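You operate a simulated robot arm through the tools that you are given. There is no shell and no other tool.

You are at the controls of a simulated robot arm. One attempt, no reset.

JOB
Edge the blue offcut with edging of its own colour.
Fine: stand it in the edge holder and iron the edging on; iron back on its stand and switched off; the other edgings stay. Set down upright: what you pick out, iron.

It is judged by the outcome, as a careful person would: the job done as asked, and still so three seconds after it is handed in. It fails if anything else is knocked over, pushed out of place, dropped, spilled or broken.

ROBOT AND FRAMES
A 7-joint arm with a two-finger parallel gripper, fixed in place. Base frame: the origin is on the floor under the middle of its stand, x ahead of it, y to its left, z up; the work surface is at about z = 900. Units: mm, degrees, N and s.
It reaches about 1247 mm from its shoulder. Its first joint turns from -132.0 to 132.0 degrees. Payload 3.91 kg.
Tool frame: the origin (TCP) lies between the finger pads and is the grasp point; the fingertips stand 30 mm ahead of it; z points along the fingers, y is the line along which they close. The gripper opens to 110 mm. The fingers are 20 mm wide and 10 mm thick; the gripper's body (48 by 112 mm) begins 55 mm behind the TCP.
Orientation is that of the tool frame in the base frame, as [roll, pitch, yaw] about the fixed x, y, z axes, in that order (R = Rz(yaw) Ry(pitch) Rx(roll)). With the fingers straight down and closing along the base's y, the tool's x points along the base's -x, its y along +y and its z along -z.

CONTROLS
- The arm moves only by the tool move_arm. Its argument "targets" is text: rows parted by semicolons, each of 7 numbers parted by spaces: the shift along the base's x, y, z in mm, then the turn, a rotation vector about the base's x, y, z in degrees, then the finger opening in mm, from 0 to 110. In form: tx ty tz ax ay az hand; .... A call has 1 to 20 rows; each row is the pose to reach, as a shift and turn from the pose commanded when the call began. Rows are played at 5 a second. More than 50 mm and 8.6 degrees between two rows, or a gripper value outside its range, and nothing of the call is played. A pose out of reach is approached as far as the arm can. The call stops where the force on the tool passes 90 N (or 10 N more than at its start, if that is more) or the arm is blocked; 0.2 s more then pass. Each finger travels about 108 mm/s and halts on what it meets, pressing with about 24 N; the grip force reading is that of the motor and also rises with nothing between the fingers. The clock runs only during rows and for 0.2 s after the last one: add rows that repeat a pose to give the fingers time. It gives the time, the measured TCP pose, the force on the tool (base axes), the opening and the grip force at its end, in the units of the frame above (readings bear some noise), with the torque about the TCP (base axes, N m) and any sound that the robot's microphone picked up.
- Cameras (640 x 400 px; columns grow to the right, rows downward): "scene" is fixed at [398.4, 648, 1635.8]; the picture's right is [-0.71, 0.71, -0.04], its down [0.71, 0.71, -0.02] and it looks along [0.01, -0.04, -1.00] (base axes); focal length 293 px, centre (320, 200). "wrist" rides on the gripper at [72, 17, -103] in the tool frame; the picture's right is [-0.23, 0.97, 0.00], its down [-0.76, -0.18, -0.62] and it looks along [-0.61, -0.14, 0.78] (tool axes); focal length 222 px, centre (320, 200). There is no depth. A picture from a camera that has moved, and an enlarged one, comes with that camera's place and axes in the base frame and with its lens.
- get_image(camera): a new picture of that camera. The clock stands still meanwhile.
- inspect(camera, box): a new picture of the part [left, top, right, bottom] of that camera's present view, enlarged. The clock stands still meanwhile.
- hand_in(): hands the job in; it is judged then, once.

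Places have to be worked out from the pictures, the camera data and where the tool is seen. Open the gripper and draw the arm clear of the work before you hand the job in, unless the task says otherwise.

The tools are called after ">>>" as name(argument=value, ...) on one line, values as JSON. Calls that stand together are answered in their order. move_arm: Moves the arm, as the interface text tells. Its arguments: {"type":"object","properties":{"targets":{"type":"string"}},"required":["targets"]} The other tools are called the same way: get_image (camera) takes a picture; inspect (camera, box) takes an enlarged picture of a part of a camera's view; hand_in () hands the job in.

At the start:

```text
time_s: 0.0
ee_pos: [316.2, 511.3, 1258.6]
orientation: [179.9, 0.0, 180.0]
ft_force: [-0.1, 0.0, -0.7]
moment: [0.02, 0.0, -0.03]
opening: 109.8
gripper_force: 0.0
```

scene: 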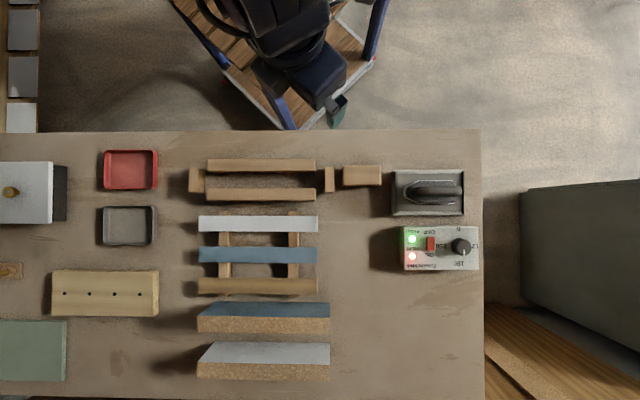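
wrist: 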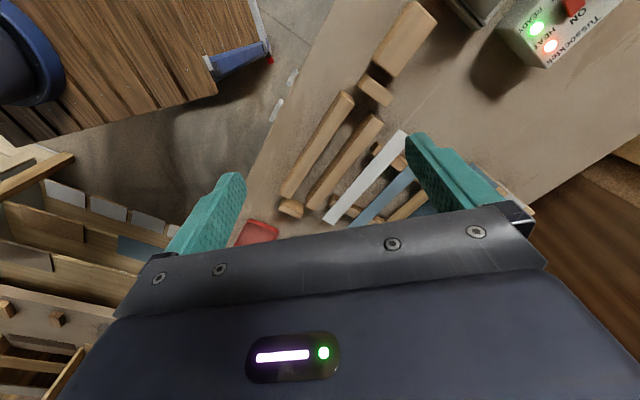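

I start by enlarging the scene picture to learn what the objects are: the edge holder, the iron, its control box, the edgings rack and the offcuts.

>>> inspect(camera="scene", box=[180, 140, 350, 246])

>>> inspect(camera="scene", box=[180, 200, 350, 306])

>>> inspect(camera="scene", box=[180, 290, 350, 396])

>>> inspect(camera="scene", box=[330, 150, 500, 280])

>>> inspect(camera="scene", box=[0, 130, 180, 260])

>>> inspect(camera="scene", box=[0, 250, 180, 390])

```text
3.76 times, centred on (265, 193) of scene
camera zoom: at [398.4, 648.0, 1635.8], right [-0.71, 0.71, -0.04], down [0.71, 0.71, -0.02], along [0.01, -0.04, -1.0], focal length 1105 px, centre (527, 226)
```

zoom: 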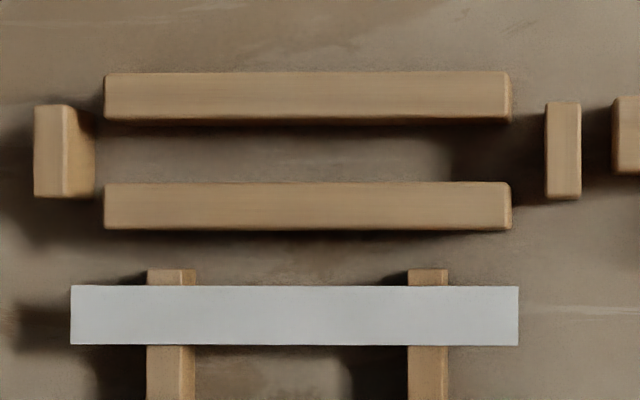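

```text
3.76 times, centred on (265, 253) of scene
camera zoom: at [398.4, 648.0, 1635.8], right [-0.71, 0.71, -0.04], down [0.71, 0.71, -0.02], along [0.01, -0.04, -1.0], focal length 1105 px, centre (527, 0)
```

zoom: 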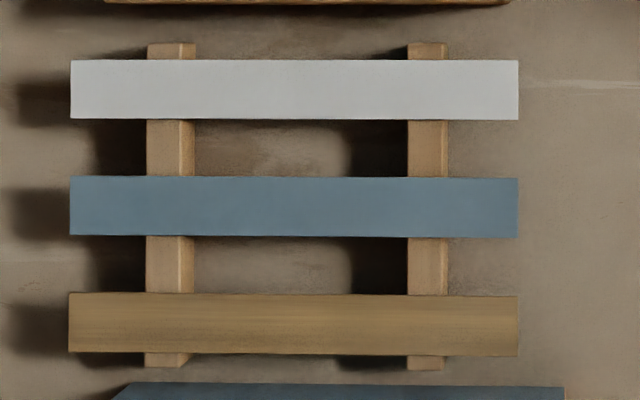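

```text
3.76 times, centred on (265, 343) of scene
camera zoom: at [398.4, 648.0, 1635.8], right [-0.71, 0.71, -0.04], down [0.71, 0.71, -0.02], along [0.01, -0.04, -1.0], focal length 1105 px, centre (527, -338)
```

zoom: 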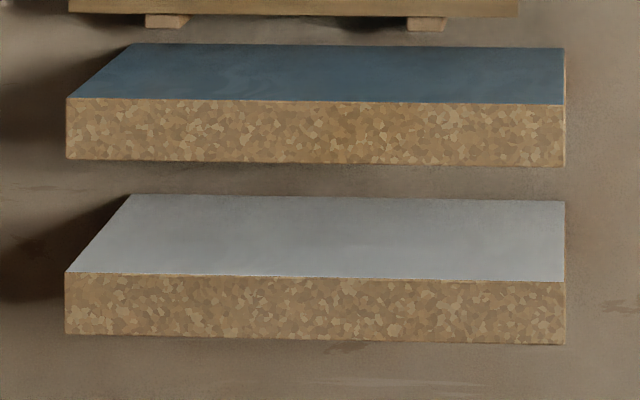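

```text
3.08 times, centred on (415, 215) of scene
camera zoom: at [398.4, 648.0, 1635.8], right [-0.71, 0.71, -0.04], down [0.71, 0.71, -0.02], along [0.01, -0.04, -1.0], focal length 903 px, centre (28, 154)
```

zoom: 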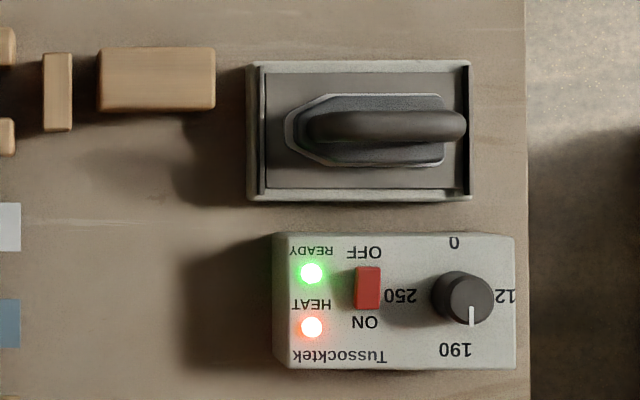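

```text
3.08 times, centred on (90, 195) of scene
camera zoom: at [398.4, 648.0, 1635.8], right [-0.71, 0.71, -0.04], down [0.71, 0.71, -0.02], along [0.01, -0.04, -1.0], focal length 903 px, centre (1028, 215)
```

zoom: 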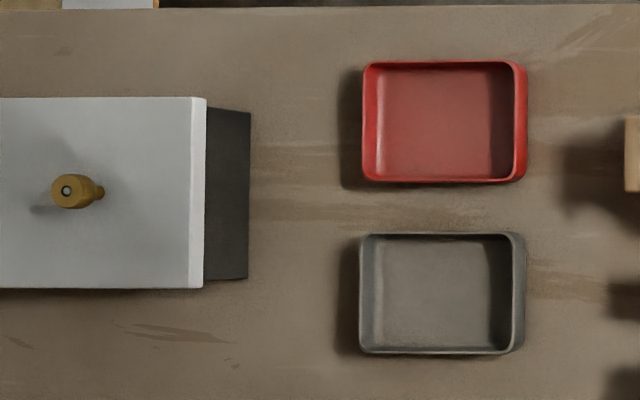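

```text
2.86 times, centred on (90, 320) of scene
camera zoom: at [398.4, 648.0, 1635.8], right [-0.71, 0.71, -0.04], down [0.71, 0.71, -0.02], along [0.01, -0.04, -1.0], focal length 838 px, centre (977, -143)
```

zoom: 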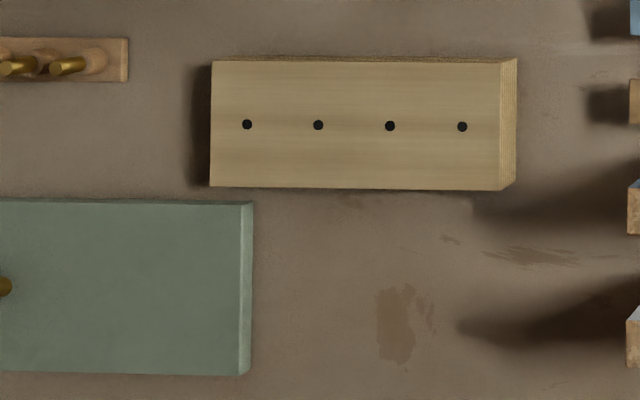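

The blue offcut stands upright with its raw edge on top, about (685, 728). The holder is about (469, 488), the blue edging about (606, 607) and the iron about (220, 780). I'll turn the tool -45° so it lines up with the bench and move it to get a view from the wrist camera.

>>> move_arm(targets="0 20 0 0 0 -7.5 110; 0 50 0 0 0 -15 110; 0 80 0 0 0 -22.5 110; -5 110 0 0 0 -30 110; -10 130 0 0 0 -37.5 110; -16 139 0 0 0 -45 110; -16 139 0 0 0 -45 110")

>>> get_image(camera="wrist")

>>> get_image(camera="scene")

```text
time_s: 1.6
ee_pos: [299.1, 650.7, 1259.1]
orientation: [-179.9, 0.0, 134.9]
ft_force: [-0.3, -0.1, 0.1]
moment: [-0.01, 0.01, 0.0]
opening: 110.0
gripper_force: 0.0
```

```text
taken
camera wrist: at [260.9, 713.7, 1362.8], right [0.85, 0.53, 0.0], down [0.41, -0.66, 0.62], along [0.33, -0.53, -0.78], focal length 222 px, centre (320, 200)
```

wrist: 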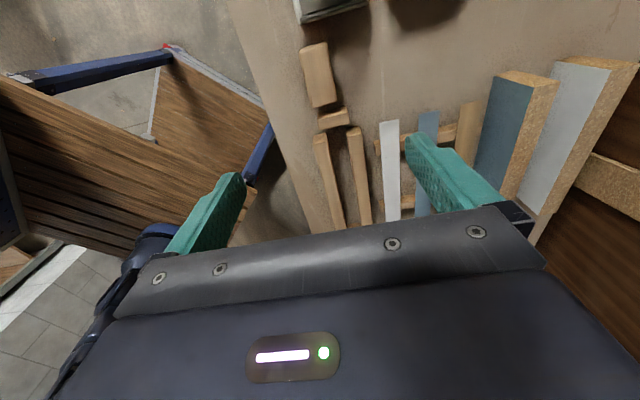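

```text
taken
```

scene: 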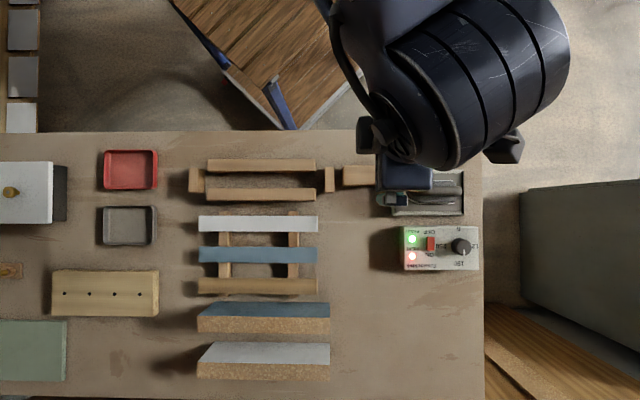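

The wrist view shows the holder bars, rack and offcuts obliquely. I'll enlarge it for the details.

>>> inspect(camera="wrist", box=[280, 20, 440, 240])

>>> inspect(camera="wrist", box=[440, 40, 640, 240])

```text
1.82 times, centred on (360, 130) of wrist
camera zoom: at [260.9, 713.7, 1362.8], right [0.85, 0.53, 0.0], down [0.41, -0.66, 0.62], along [0.33, -0.53, -0.78], focal length 404 px, centre (247, 327)
```

zoom: 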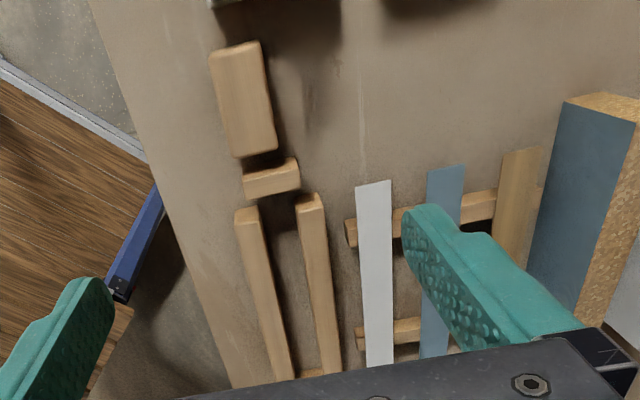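

```text
2.00 times, centred on (540, 140) of wrist
camera zoom: at [260.9, 713.7, 1362.8], right [0.85, 0.53, 0.0], down [0.41, -0.66, 0.62], along [0.33, -0.53, -0.78], focal length 444 px, centre (-120, 320)
```

zoom: 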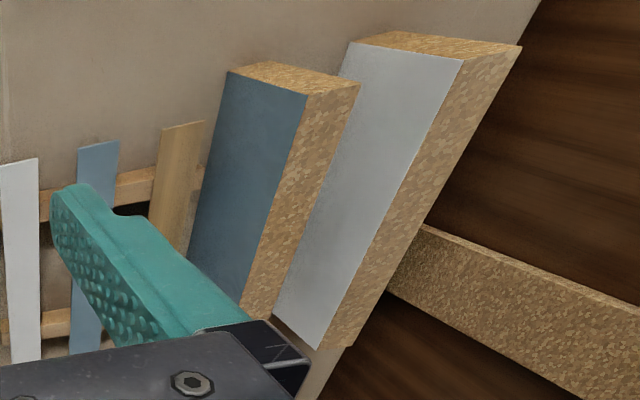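

Next I move the wrist over toward the iron and control box to see them close up.

>>> move_arm(targets="-20 35 0 0 0 0 110; -40 70 0 0 0 0 110; -60 105 -10 0 0 0 110; -80 140 -20 0 0 0 110; -100 175 -35 0 0 0 110; -120 205 -50 0 0 0 110; -120 205 -50 0 0 0 110")

>>> get_image(camera="wrist")

>>> inspect(camera="wrist", box=[200, 0, 420, 140])

>>> inspect(camera="wrist", box=[380, 0, 640, 160])

```text
time_s: 3.2
ee_pos: [179.6, 854.9, 1207.4]
orientation: [-180.0, 0.1, 135.1]
ft_force: [-0.5, -0.2, 0.8]
moment: [-0.03, 0.02, -0.02]
opening: 109.9
gripper_force: 0.1
```

```text
taken
camera wrist: at [141.2, 918.5, 1311.1], right [0.85, 0.53, 0.0], down [0.41, -0.66, 0.62], along [0.33, -0.53, -0.78], focal length 222 px, centre (320, 200)
```

wrist: 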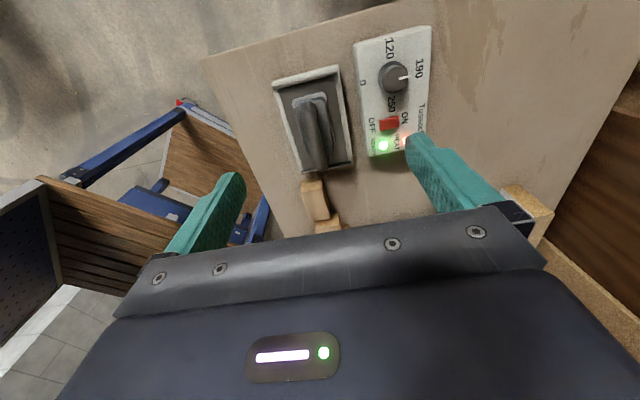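

```text
2.86 times, centred on (310, 70) of wrist
camera zoom: at [141.2, 918.5, 1311.1], right [0.85, 0.53, 0.0], down [0.41, -0.66, 0.62], along [0.33, -0.53, -0.78], focal length 635 px, centre (349, 571)
```

zoom: 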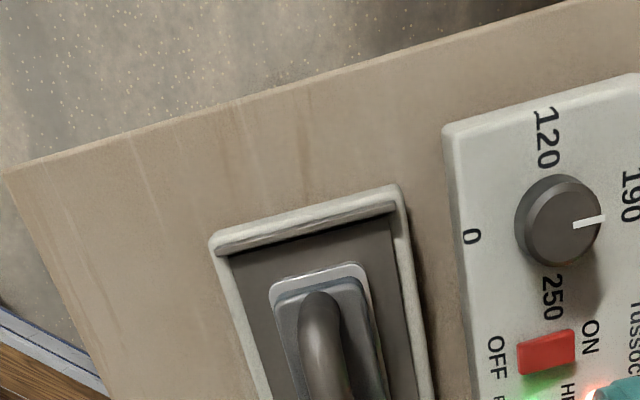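

```text
2.46 times, centred on (510, 80) of wrist
camera zoom: at [141.2, 918.5, 1311.1], right [0.85, 0.53, 0.0], down [0.41, -0.66, 0.62], along [0.33, -0.53, -0.78], focal length 547 px, centre (-148, 495)
```

zoom: 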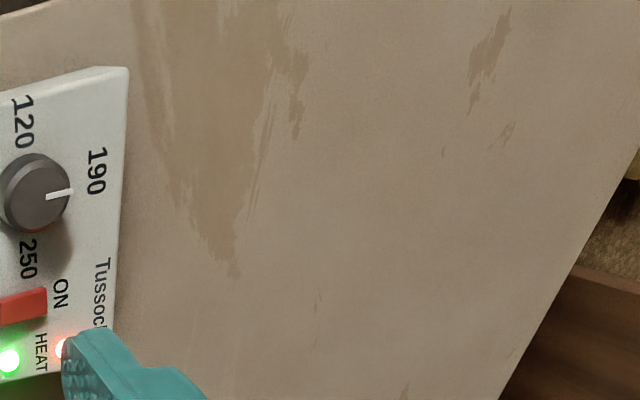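

The dial points at 190, and both READY and HEAT are lit, so the iron looks hot already. I'll back off a bit along the bench to see the iron, its stand and the switch from the side.

>>> move_arm(targets="-25 25 0 0 0 0 110; -50 50 -10 0 0 0 110; -75 75 -30 0 0 0 110; -95 95 -60 0 0 0 110; -95 95 -60 0 0 0 110")

>>> get_image(camera="wrist")

>>> inspect(camera="wrist", box=[220, 60, 380, 180])

>>> inspect(camera="wrist", box=[340, 60, 500, 180])

```text
time_s: 4.4
ee_pos: [85.5, 919.6, 1138.9]
orientation: [179.9, 0.0, 135.0]
ft_force: [0.4, -0.5, -0.5]
moment: [-0.03, -0.03, 0.03]
opening: 110.0
gripper_force: 0.1
out of reach, approached as far as the arm can: row 2, 3, 4, 5
```

```text
taken
camera wrist: at [46.6, 982.4, 1243.3], right [0.85, 0.53, 0.0], down [0.41, -0.66, 0.62], along [0.33, -0.53, -0.78], focal length 222 px, centre (320, 200)
```

wrist: 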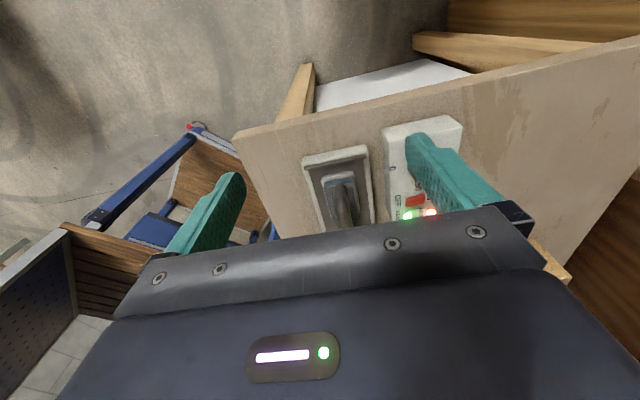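

```text
3.33 times, centred on (300, 120) of wrist
camera zoom: at [46.6, 982.4, 1243.3], right [0.85, 0.53, 0.0], down [0.41, -0.66, 0.62], along [0.33, -0.53, -0.78], focal length 740 px, centre (387, 467)
```

zoom: 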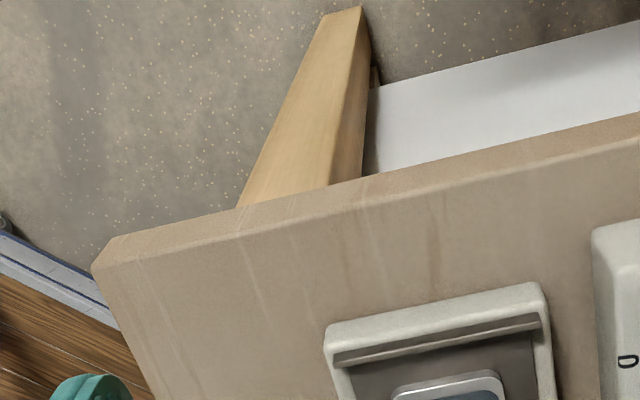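

```text
3.33 times, centred on (420, 120) of wrist
camera zoom: at [46.6, 982.4, 1243.3], right [0.85, 0.53, 0.0], down [0.41, -0.66, 0.62], along [0.33, -0.53, -0.78], focal length 740 px, centre (-13, 467)
```

zoom: 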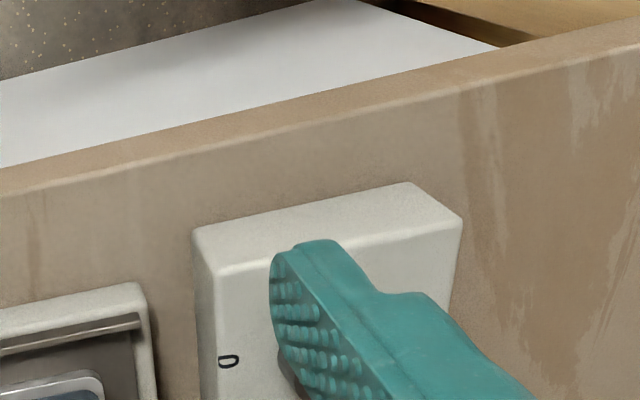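

From here the gripper hides most of it. I'll move back over the iron, where the camera can see it between the fingers.

>>> move_arm(targets="25 -25 30 0 0 0 110; 50 -50 50 0 0 0 110; 75 -75 60 0 0 0 110; 100 -100 60 0 0 0 110; 130 -130 50 0 0 0 110; 140 -150 30 0 0 0 110; 140 -150 30 0 0 0 110")

>>> get_image(camera="wrist")

>>> inspect(camera="wrist", box=[230, 0, 430, 220])

>>> inspect(camera="wrist", box=[360, 0, 560, 200])

```text
time_s: 6.0
ee_pos: [223.9, 889.6, 1217.6]
orientation: [-179.9, 0.0, 135.0]
ft_force: [-0.4, 1.1, 0.0]
moment: [0.0, -0.02, 0.0]
opening: 110.1
gripper_force: 0.0
out of reach, approached as far as the arm can: row 1, 2, 3, 4, 5, 6, 7
```

```text
taken
camera wrist: at [185.9, 952.4, 1320.5], right [0.85, 0.53, 0.0], down [0.41, -0.66, 0.62], along [0.33, -0.53, -0.78], focal length 222 px, centre (320, 200)
```

wrist: 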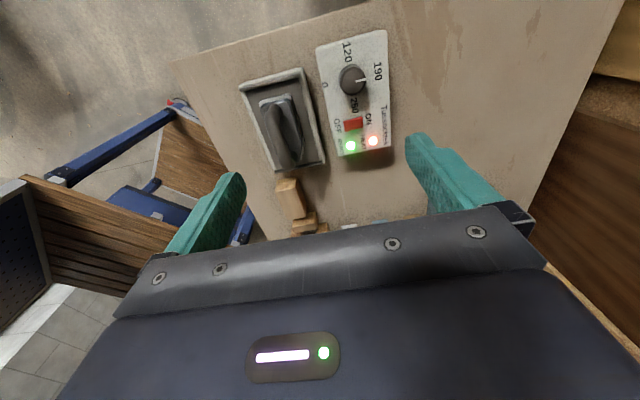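

```text
1.82 times, centred on (330, 110) of wrist
camera zoom: at [185.9, 952.4, 1320.5], right [0.85, 0.53, 0.0], down [0.41, -0.66, 0.62], along [0.33, -0.53, -0.78], focal length 404 px, centre (302, 364)
```

zoom: 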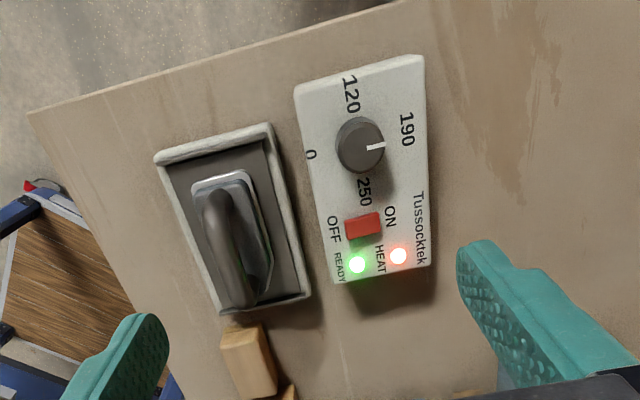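

```text
2.00 times, centred on (460, 100) of wrist
camera zoom: at [185.9, 952.4, 1320.5], right [0.85, 0.53, 0.0], down [0.41, -0.66, 0.62], along [0.33, -0.53, -0.78], focal length 444 px, centre (40, 400)
```

zoom: 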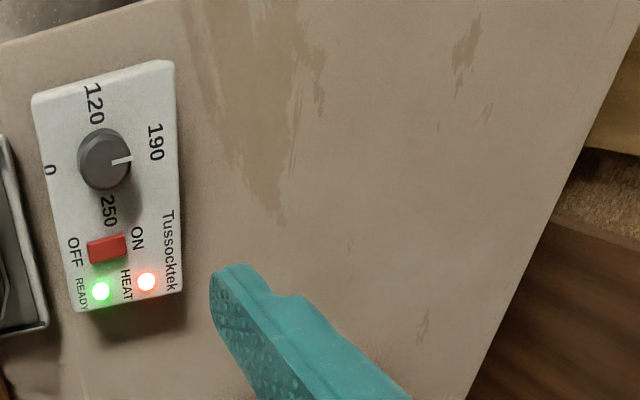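

The readings say the arm lagged behind its command. I'll hold the command for a moment to see where the arm really settles.

>>> move_arm(targets="0 0 0 0 0 0 110; 0 0 0 0 0 0 110; 0 0 0 0 0 0 110; 0 0 0 0 0 0 110")

>>> get_image(camera="scene")

```text
time_s: 7.0
ee_pos: [224.9, 888.5, 1215.7]
orientation: [-179.9, 0.0, 135.0]
ft_force: [0.0, 0.7, -0.1]
moment: [0.01, 0.01, -0.02]
opening: 109.9
gripper_force: 0.0
```

```text
taken
```

scene: 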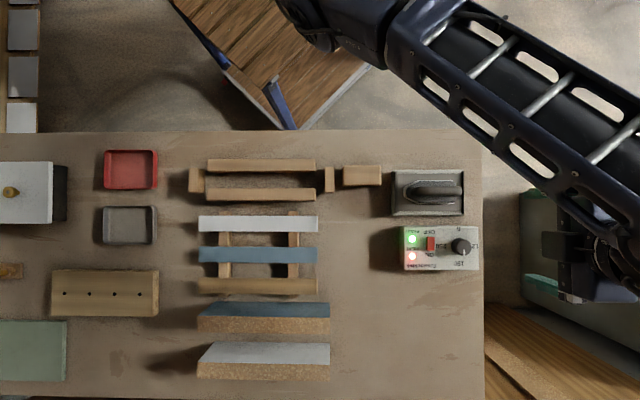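

The arm has settled at (225, 888, 1216) and the command now agrees. I'll move inward over the iron in smaller steps.

>>> move_arm(targets="0 -30 0 0 0 0 110; 0 -60 0 0 0 0 110; 0 -90 0 0 0 0 110; 0 -120 0 0 0 0 110; 0 -120 0 0 0 0 110")

>>> get_image(camera="wrist")

>>> inspect(camera="wrist", box=[230, 0, 430, 220])

```text
time_s: 8.2
ee_pos: [233.0, 873.6, 1251.0]
orientation: [-179.9, 0.2, 135.0]
ft_force: [0.2, -0.5, 0.2]
moment: [0.0, 0.02, -0.01]
opening: 109.8
gripper_force: 0.1
out of reach, approached as far as the arm can: row 1, 2, 3, 4, 5
```

```text
taken
camera wrist: at [194.2, 937.7, 1354.9], right [0.85, 0.53, 0.0], down [0.41, -0.66, 0.62], along [0.33, -0.53, -0.78], focal length 222 px, centre (320, 200)
```

wrist: 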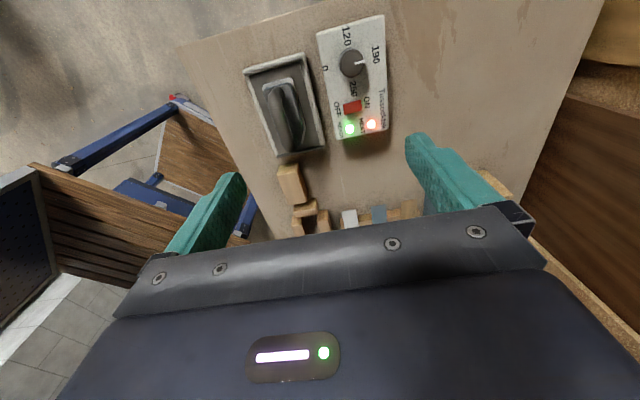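

```text
1.82 times, centred on (330, 110) of wrist
camera zoom: at [194.2, 937.7, 1354.9], right [0.85, 0.53, 0.0], down [0.41, -0.66, 0.62], along [0.33, -0.53, -0.78], focal length 404 px, centre (302, 364)
```

zoom: 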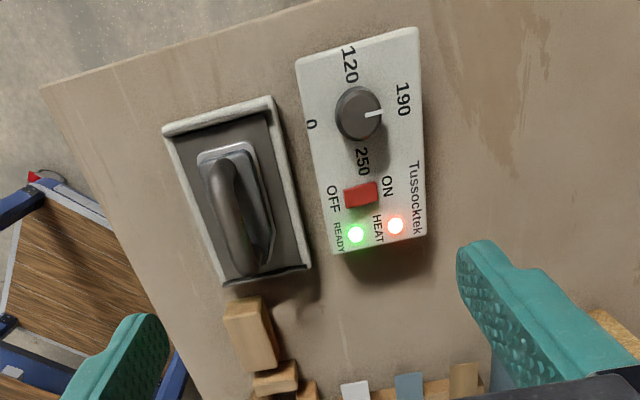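

The arm resists moving inward, so a joint is probably at its limit after the long stretch. I'll go back by way of the earlier route, raised and towards +x.

>>> move_arm(targets="-15 -5 10 0 0 0 110; -30 -10 10 0 0 0 110; -45 -18 10 0 0 0 110; -53 -18 10 0 0 0 110; -53 -18 10 0 0 0 110")

>>> get_image(camera="scene")

```text
time_s: 9.4
ee_pos: [182.9, 870.5, 1267.4]
orientation: [-180.0, 0.0, 135.0]
ft_force: [-0.7, -0.2, -0.4]
moment: [0.02, -0.02, 0.0]
opening: 109.9
gripper_force: 0.1
out of reach, approached as far as the arm can: row 2, 3, 4, 5
```

```text
taken
```

scene: 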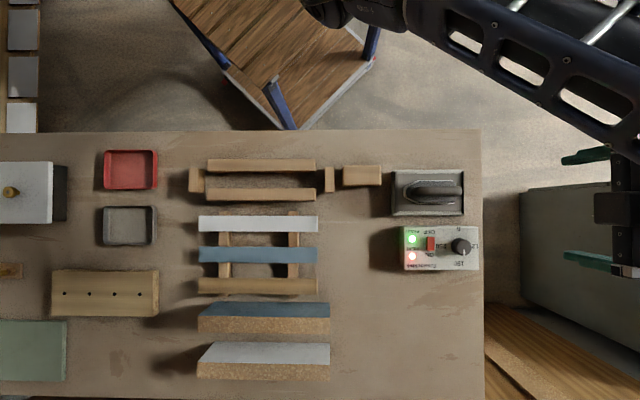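

The elbow seems stuck almost straight. I'll keep commanding well inward and upward to make it fold.

>>> move_arm(targets="0 -40 0 0 0 0 110; 0 -80 0 0 0 0 110; 0 -120 0 0 0 0 110; 10 -160 0 0 0 0 110; 20 -200 0 0 0 0 110; 20 -200 0 0 0 0 110; 20 -200 0 0 0 0 110; 20 -200 0 0 0 0 110")

>>> get_image(camera="scene")

```text
time_s: 11.2
ee_pos: [220.5, 839.6, 1329.1]
orientation: [-179.9, 0.0, 134.9]
ft_force: [-0.1, 0.0, 0.7]
moment: [-0.05, -0.01, 0.04]
opening: 110.0
gripper_force: 0.1
out of reach, approached as far as the arm can: row 1, 2, 3, 4, 5, 6, 7, 8
```

```text
taken
```

scene: 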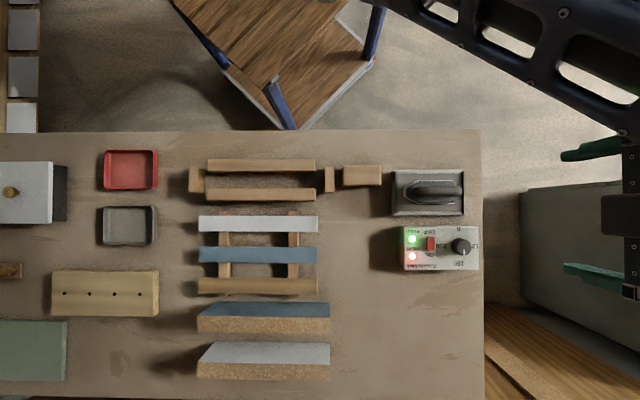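

The arm seems to have gone slightly past straight at the elbow and is caught on its limit. I'll command outward along the arm's radius, then back inward, so the elbow can flip to its normal side.

>>> move_arm(targets="9 36 15 0 0 0 110; 18 72 30 0 0 0 110; 27 108 45 0 0 0 110; 18 72 30 0 0 0 110; 9 36 15 0 0 0 110; 0 0 0 0 0 0 110; -9 -36 -15 0 0 0 110; -18 -72 -30 0 0 0 110; -27 -108 -45 0 0 0 110; -27 -108 -45 0 0 0 110")

>>> get_image(camera="scene")

```text
time_s: 13.4
ee_pos: [201.1, 844.3, 1324.7]
orientation: [-180.0, 0.1, 134.8]
ft_force: [1.0, -1.6, 0.1]
moment: [0.03, 0.12, -0.02]
opening: 109.9
gripper_force: 0.1
out of reach, approached as far as the arm can: row 1, 2, 3, 4, 5, 7, 8, 9, 10
```

```text
taken
```

scene: 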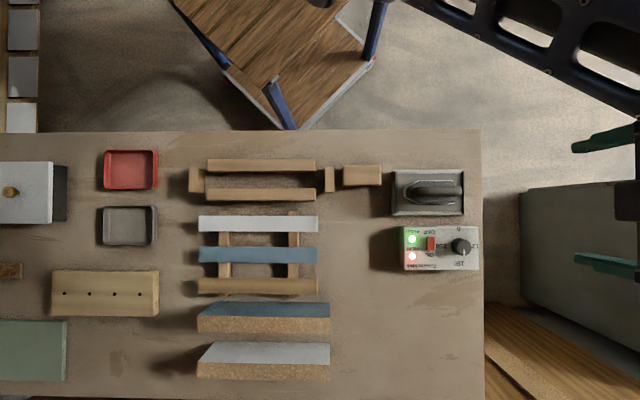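

Still caught: going inward fails, but the outer sphere can be reached. I'll alternate outward and inward steps of different sizes and read which inward rows succeed.

>>> move_arm(targets="10 43 17 0 0 0 110; 0 2 1 0 0 0 110; -10 -40 -16 0 0 0 110; 0 0 0 0 0 0 110; 9 36 14 0 0 0 110; -2 -7 -3 0 0 0 110; -11 -45 -18 0 0 0 110; -1 -5 -2 0 0 0 110; 6 27 11 0 0 0 110; -4 -16 -6 0 0 0 110; -13 -54 -22 0 0 0 110; -3 -14 -5 0 0 0 110; 5 23 9 0 0 0 110; -4 -18 -7 0 0 0 110; -14 -59 -23 0 0 0 110; -4 -18 -7 0 0 0 110; 4 18 7 0 0 0 110; -5 -23 -9 0 0 0 110; -15 -63 -25 0 0 0 110; -15 -63 -25 0 0 0 110")

```text
time_s: 17.6
ee_pos: [186.0, 780.7, 1299.7]
orientation: [-180.0, -0.1, 135.0]
ft_force: [-0.7, 1.2, -0.7]
moment: [-0.02, -0.01, -0.02]
opening: 110.0
gripper_force: 0.1
out of reach, approached as far as the arm can: row 1, 3, 5, 6, 7, 8, 9, 10, 11, 13, 17
```

The elbow flipped back and the arm follows commands again, so from now on I'll stay inside its reach (about 900 mm horizontally with the gripper vertical). Next I move above the rack and offcuts to measure them.

>>> move_arm(targets="38 -17 0 0 0 0 110; 76 -34 0 0 0 0 110; 114 -52 0 0 0 0 110; 152 -69 -10 0 0 0 110; 190 -86 -20 0 0 0 110; 228 -104 -30 0 0 0 110; 266 -121 -40 0 0 0 110; 304 -138 -50 0 0 0 110; 342 -156 -50 0 0 0 110; 380 -173 -50 0 0 0 110; 380 -173 -50 0 0 0 110")

>>> get_image(camera="wrist")

>>> inspect(camera="wrist", box=[250, 0, 530, 200])

>>> get_image(camera="scene")

```text
time_s: 20.0
ee_pos: [565.6, 608.6, 1248.6]
orientation: [-180.0, 0.1, 135.0]
ft_force: [-0.2, 0.6, 0.2]
moment: [0.0, 0.0, 0.01]
opening: 110.0
gripper_force: 0.1
```

```text
taken
camera wrist: at [526.2, 672.1, 1352.6], right [0.85, 0.53, 0.0], down [0.41, -0.66, 0.62], along [0.33, -0.53, -0.78], focal length 222 px, centre (320, 200)
```

wrist: 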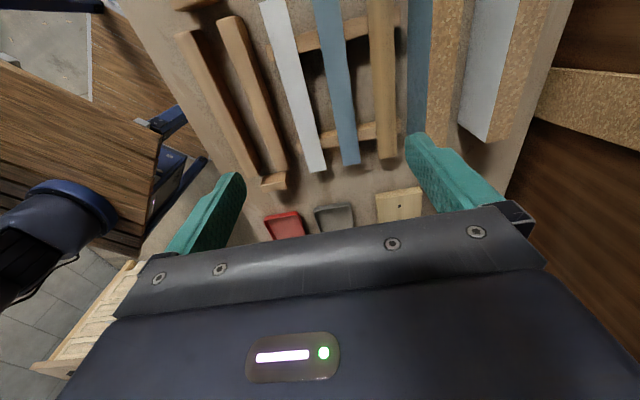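

```text
2.00 times, centred on (390, 100) of wrist
camera zoom: at [526.2, 672.1, 1352.6], right [0.85, 0.53, 0.0], down [0.41, -0.66, 0.62], along [0.33, -0.53, -0.78], focal length 444 px, centre (180, 400)
```

zoom: 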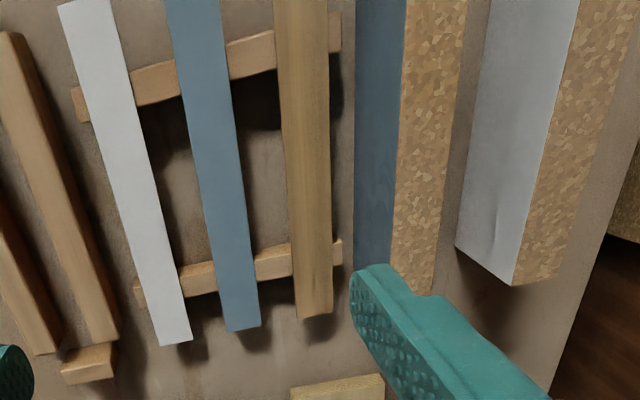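

```text
taken
```

scene: 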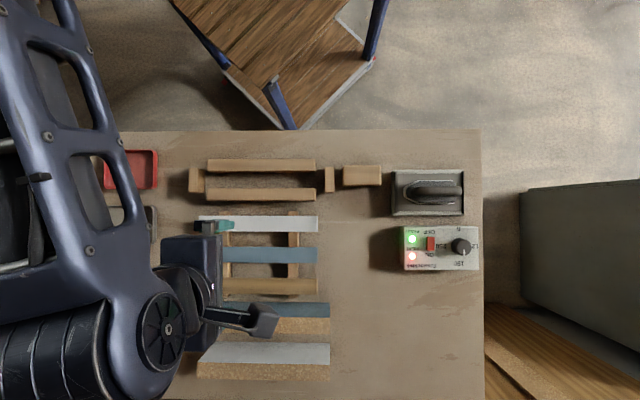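

I'm now above the rack at (566, 609, 1249). I'll enlarge the wrist view for precise edges of the blue offcut and the edgings.

>>> inspect(camera="wrist", box=[400, 0, 480, 50])

>>> inspect(camera="wrist", box=[400, 80, 480, 150])

>>> inspect(camera="wrist", box=[290, 110, 400, 180])

>>> inspect(camera="wrist", box=[170, 0, 310, 200])

```text
8.00 times, centred on (440, 25) of wrist
camera zoom: at [526.2, 672.1, 1352.6], right [0.85, 0.53, 0.0], down [0.41, -0.66, 0.62], along [0.33, -0.53, -0.78], focal length 1777 px, centre (-640, 1600)
```

zoom: 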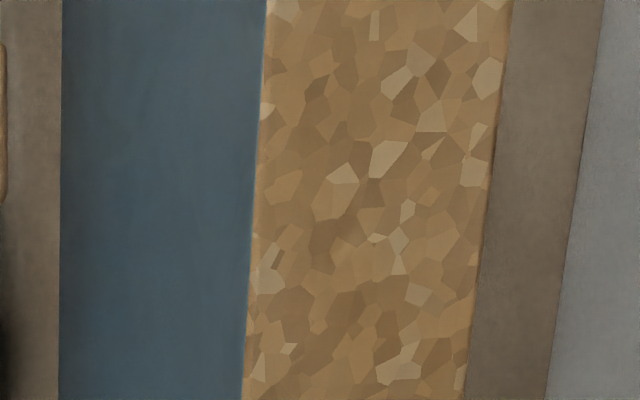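

```text
5.71 times, centred on (440, 115) of wrist
camera zoom: at [526.2, 672.1, 1352.6], right [0.85, 0.53, 0.0], down [0.41, -0.66, 0.62], along [0.33, -0.53, -0.78], focal length 1269 px, centre (-366, 686)
```

zoom: 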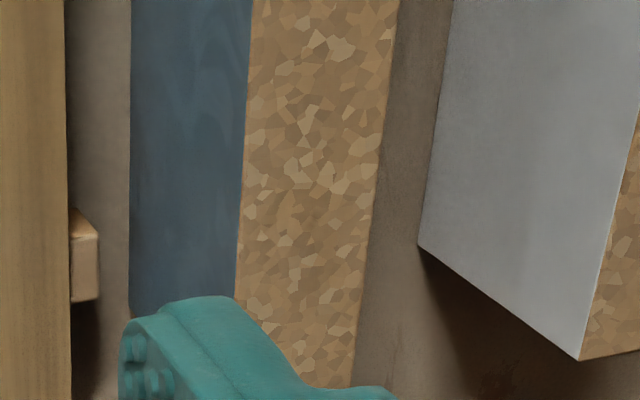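

```text
5.71 times, centred on (345, 145) of wrist
camera zoom: at [526.2, 672.1, 1352.6], right [0.85, 0.53, 0.0], down [0.41, -0.66, 0.62], along [0.33, -0.53, -0.78], focal length 1269 px, centre (177, 514)
```

zoom: 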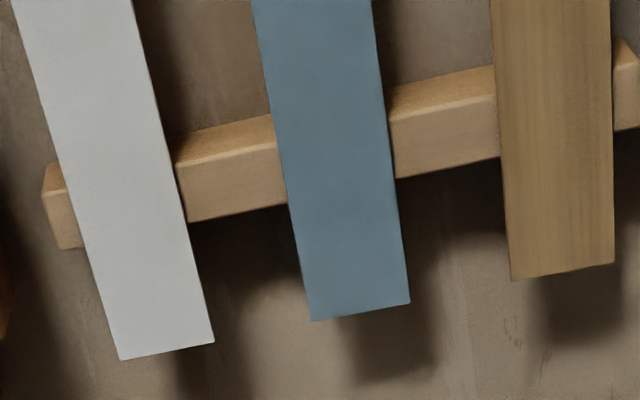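

```text
2.00 times, centred on (240, 100) of wrist
camera zoom: at [526.2, 672.1, 1352.6], right [0.85, 0.53, 0.0], down [0.41, -0.66, 0.62], along [0.33, -0.53, -0.78], focal length 444 px, centre (480, 400)
```

zoom: 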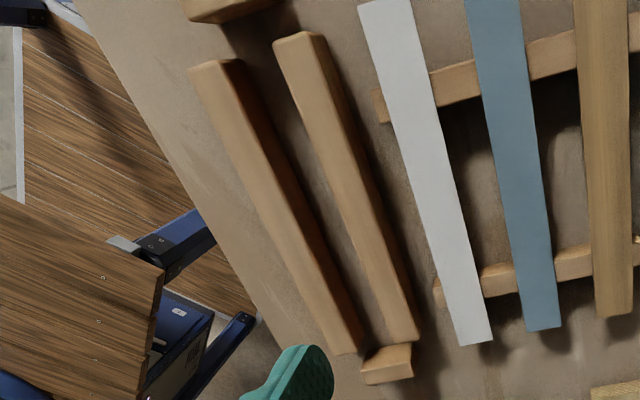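

The blue offcut comes out as q 983–1019 across the bench, 36 thick and about 99 tall, centred near p = 29 along it. Now I'll go over the holder to measure the slot.

>>> move_arm(targets="-16 -34 -20 0 0 0 110; -32 -68 -40 0 0 0 110; -48 -102 -70 0 0 0 110; -64 -135 -100 0 0 0 110; -64 -135 -130 0 0 0 110; -64 -135 -130 0 0 0 110")

>>> get_image(camera="wrist")

>>> inspect(camera="wrist", box=[230, 0, 410, 200])

```text
time_s: 21.4
ee_pos: [500.6, 473.5, 1119.1]
orientation: [179.9, 0.0, 135.1]
ft_force: [-0.6, -0.2, -0.4]
moment: [0.01, -0.01, -0.01]
opening: 109.8
gripper_force: 0.1
```

```text
taken
camera wrist: at [462.1, 537.1, 1223.3], right [0.85, 0.53, 0.0], down [0.41, -0.66, 0.62], along [0.33, -0.53, -0.78], focal length 222 px, centre (320, 200)
```

wrist: 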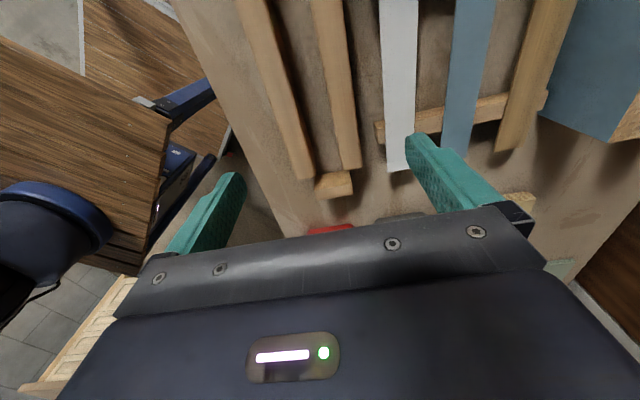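

```text
2.00 times, centred on (320, 100) of wrist
camera zoom: at [462.1, 537.1, 1223.3], right [0.85, 0.53, 0.0], down [0.41, -0.66, 0.62], along [0.33, -0.53, -0.78], focal length 444 px, centre (320, 400)
```

zoom: 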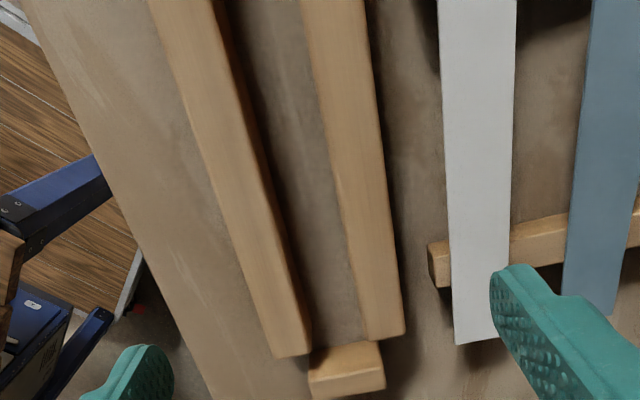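

I'll enlarge the slot edges and the end stop from this closer view.

>>> inspect(camera="wrist", box=[230, 0, 360, 80])

>>> inspect(camera="wrist", box=[270, 120, 400, 200])

>>> inspect(camera="wrist", box=[370, 60, 500, 180])

```text
4.92 times, centred on (295, 40) of wrist
camera zoom: at [462.1, 537.1, 1223.3], right [0.85, 0.53, 0.0], down [0.41, -0.66, 0.62], along [0.33, -0.53, -0.78], focal length 1094 px, centre (443, 988)
```

zoom: 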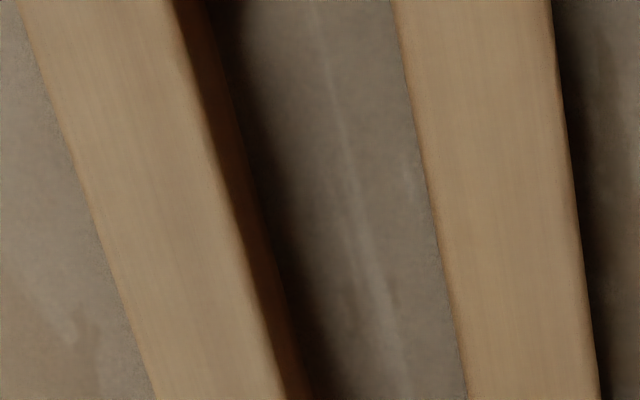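

```text
4.92 times, centred on (335, 160) of wrist
camera zoom: at [462.1, 537.1, 1223.3], right [0.85, 0.53, 0.0], down [0.41, -0.66, 0.62], along [0.33, -0.53, -0.78], focal length 1094 px, centre (246, 397)
```

zoom: 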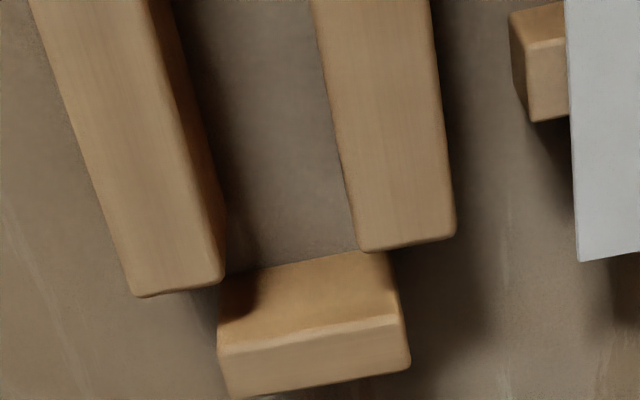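

```text
3.33 times, centred on (435, 120) of wrist
camera zoom: at [462.1, 537.1, 1223.3], right [0.85, 0.53, 0.0], down [0.41, -0.66, 0.62], along [0.33, -0.53, -0.78], focal length 740 px, centre (-63, 467)
```

zoom: 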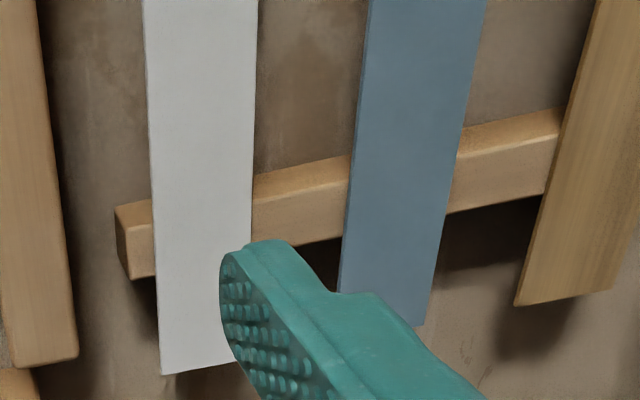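

Measurements so far, with p along the bench and q across it: the slot spans q 659–700 and p −146 to 161, and its bars are about 40 tall. The blue edging is centred at about p 0, q 860 with its top at z 932. The board sits at q = 1001, beyond vertical reach, so I approach it with the gripper leaned outward by 14°.

>>> move_arm(targets="20 28.6 -5 1.24 -1.24 0 84; 40 57 -11 2.47 -2.47 0 84; 60 86 -17 3.71 -3.71 0 84; 81 114 -23 4.95 -4.95 0 84; 101 143 -28 6.19 -6.19 0 84; 121 172 -34 7.42 -7.42 0 84; 141 200 -40 8.66 -8.66 0 84; 161.2 228.8 -45 9.9 -9.9 0 84; 161.2 228.8 -45 9.9 -9.9 0 84")

>>> get_image(camera="wrist")

>>> get_image(camera="scene")

```text
time_s: 23.4
ee_pos: [663.5, 701.6, 1074.5]
orientation: [166.0, 0.0, 135.0]
ft_force: [0.1, 0.6, 0.6]
moment: [0.01, 0.03, -0.01]
opening: 84.1
gripper_force: 0.1
```

```text
taken
camera wrist: at [606.3, 748.2, 1179.2], right [0.83, 0.51, 0.24], down [0.31, -0.77, 0.56], along [0.47, -0.39, -0.79], focal length 222 px, centre (320, 200)
```

wrist: 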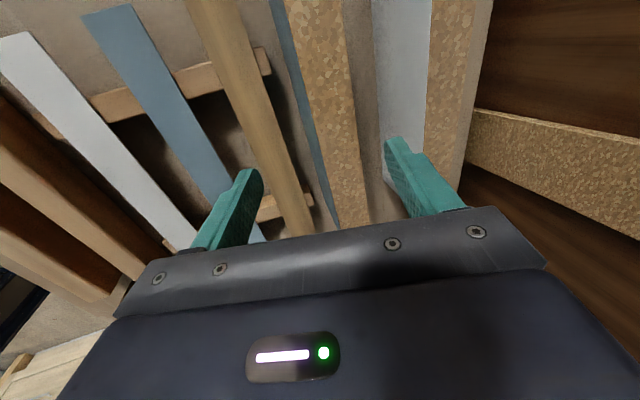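

```text
taken
```

scene: 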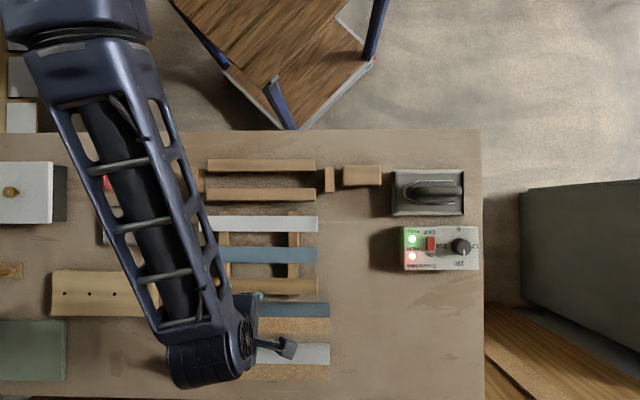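

Reached with no reach warning, and the board top is between the fingers. I'll enlarge to check the centring before I descend along the tool axis.

>>> inspect(camera="wrist", box=[180, 0, 480, 240])

```text
1.67 times, centred on (330, 120) of wrist
camera zoom: at [606.3, 748.2, 1179.2], right [0.83, 0.51, 0.24], down [0.31, -0.77, 0.56], along [0.47, -0.39, -0.79], focal length 370 px, centre (303, 333)
```

zoom: 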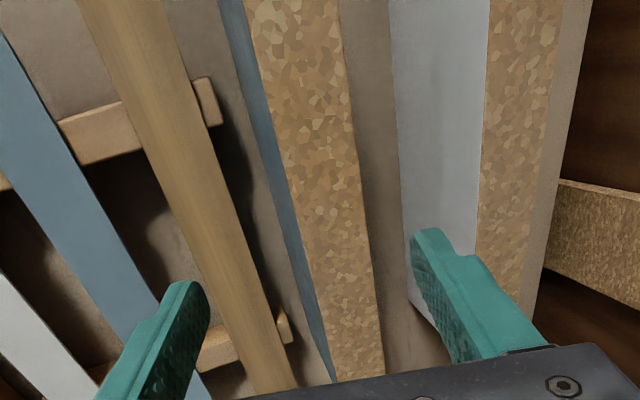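

The board centre checks out at q ≈ 1000, clear of both fingers. I descend 78 mm along the tool axis with the fingers still at 84 mm.

>>> move_arm(targets="2.5 4.0 -16 0 0 0 84; 5 7 -31 0 0 0 84; 7.5 10 -47 0 0 0 84; 10 12.5 -62 0 0 0 84; 12.5 15 -77.6 0 0 0 84; 12.5 15 -77.6 0 0 0 84")

>>> get_image(camera="wrist")

>>> inspect(camera="scene", box=[180, 270, 350, 376])

```text
time_s: 24.8
ee_pos: [674.1, 718.2, 996.8]
orientation: [166.0, 0.0, 135.0]
ft_force: [0.1, -0.2, 0.2]
moment: [0.03, 0.0, -0.02]
opening: 83.9
gripper_force: 0.1
```

```text
taken
camera wrist: at [617.9, 763.8, 1101.1], right [0.83, 0.51, 0.24], down [0.31, -0.77, 0.56], along [0.47, -0.39, -0.79], focal length 222 px, centre (320, 200)
```

wrist: 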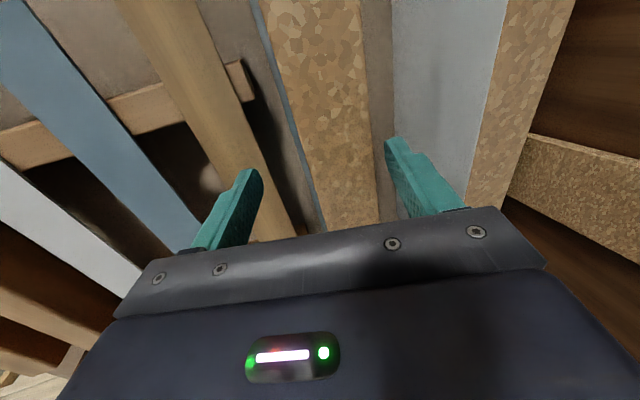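

```text
3.76 times, centred on (265, 323) of scene
camera zoom: at [398.4, 648.0, 1635.8], right [-0.71, 0.71, -0.04], down [0.71, 0.71, -0.02], along [0.01, -0.04, -1.0], focal length 1105 px, centre (527, -263)
```

zoom: 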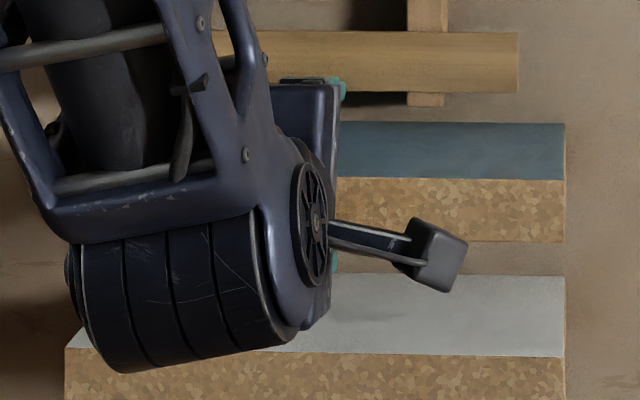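

Nothing touches and the fingers straddle the board. I close slowly so the board gently leans into line with the pads.

>>> move_arm(targets="0 0 0 0 0 0 78; 0 0 0 0 0 0 74; 0 0 0 0 0 0 70; 0 0 0 0 0 0 66; 0 0 0 0 0 0 62; 0 0 0 0 0 0 58; 0 0 0 0 0 0 55; 0 0 0 0 0 0 52; 0 0 0 0 0 0 49; 0 0 0 0 0 0 46")

>>> get_image(camera="wrist")

>>> inspect(camera="scene", box=[180, 270, 350, 376])

```text
time_s: 27.0
ee_pos: [675.2, 718.9, 995.9]
orientation: [165.9, 0.0, 135.0]
ft_force: [0.9, 1.3, 0.4]
moment: [0.02, -0.01, -0.01]
opening: 46.5
gripper_force: 0.6
```

```text
taken
camera wrist: at [618.0, 763.7, 1101.0], right [0.83, 0.51, 0.24], down [0.31, -0.77, 0.56], along [0.47, -0.39, -0.79], focal length 222 px, centre (320, 200)
```

wrist: 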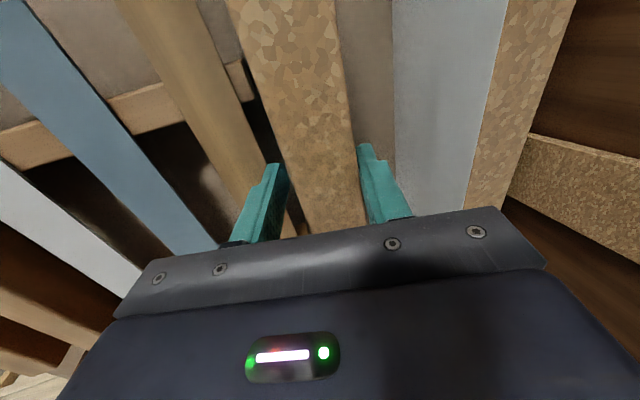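

```text
3.76 times, centred on (265, 323) of scene
camera zoom: at [398.4, 648.0, 1635.8], right [-0.71, 0.71, -0.04], down [0.71, 0.71, -0.02], along [0.01, -0.04, -1.0], focal length 1105 px, centre (527, -263)
```

zoom: 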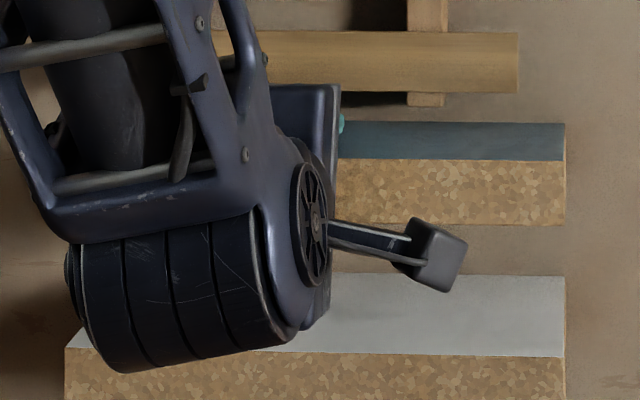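

The board is tilting as planned, its bottom edge is still in place and the force is only about 1.5 N. I'll finish closing.

>>> move_arm(targets="0 0 0 0 0 0 44; 0 0 0 0 0 0 42; 0 0 0 0 0 0 40; 0 0 0 0 0 0 38; 0 0 0 0 0 0 36; 0 0 0 0 0 0 34; 0 0 0 0 0 0 30; 0 0 0 0 0 0 24; 0 0 0 0 0 0 20; 0 0 0 0 0 0 20; 0 0 0 0 0 0 20")

>>> get_image(camera="wrist")

>>> inspect(camera="scene", box=[180, 270, 350, 376])

```text
time_s: 29.4
ee_pos: [674.3, 718.3, 996.7]
orientation: [166.0, 0.0, 135.0]
ft_force: [1.0, -0.8, -0.3]
moment: [-0.05, 0.08, -0.02]
opening: 36.0
gripper_force: 24.0
```

```text
taken
camera wrist: at [618.1, 763.8, 1100.9], right [0.83, 0.51, 0.24], down [0.31, -0.77, 0.56], along [0.47, -0.39, -0.79], focal length 222 px, centre (320, 200)
```

wrist: 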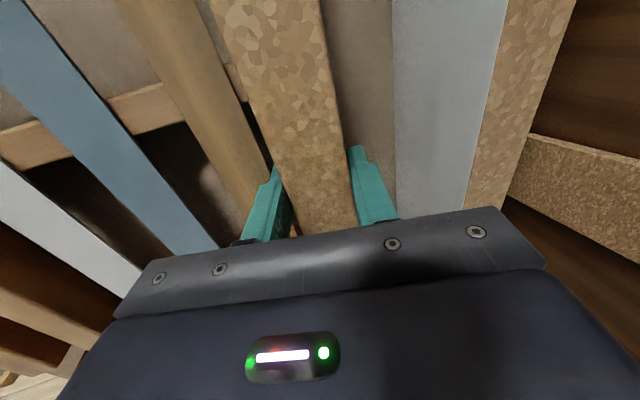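

```text
3.76 times, centred on (265, 323) of scene
camera zoom: at [398.4, 648.0, 1635.8], right [-0.71, 0.71, -0.04], down [0.71, 0.71, -0.02], along [0.01, -0.04, -1.0], focal length 1105 px, centre (527, -263)
```

zoom: 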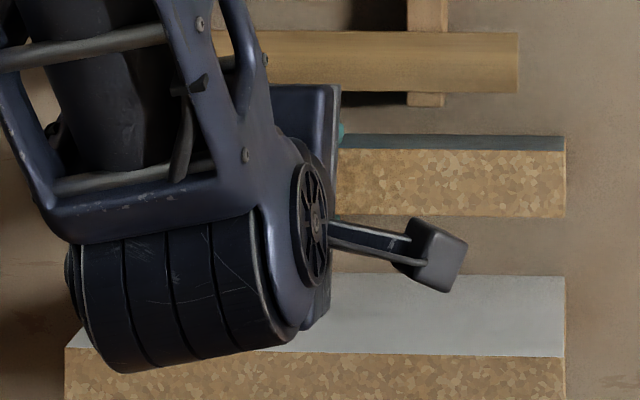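

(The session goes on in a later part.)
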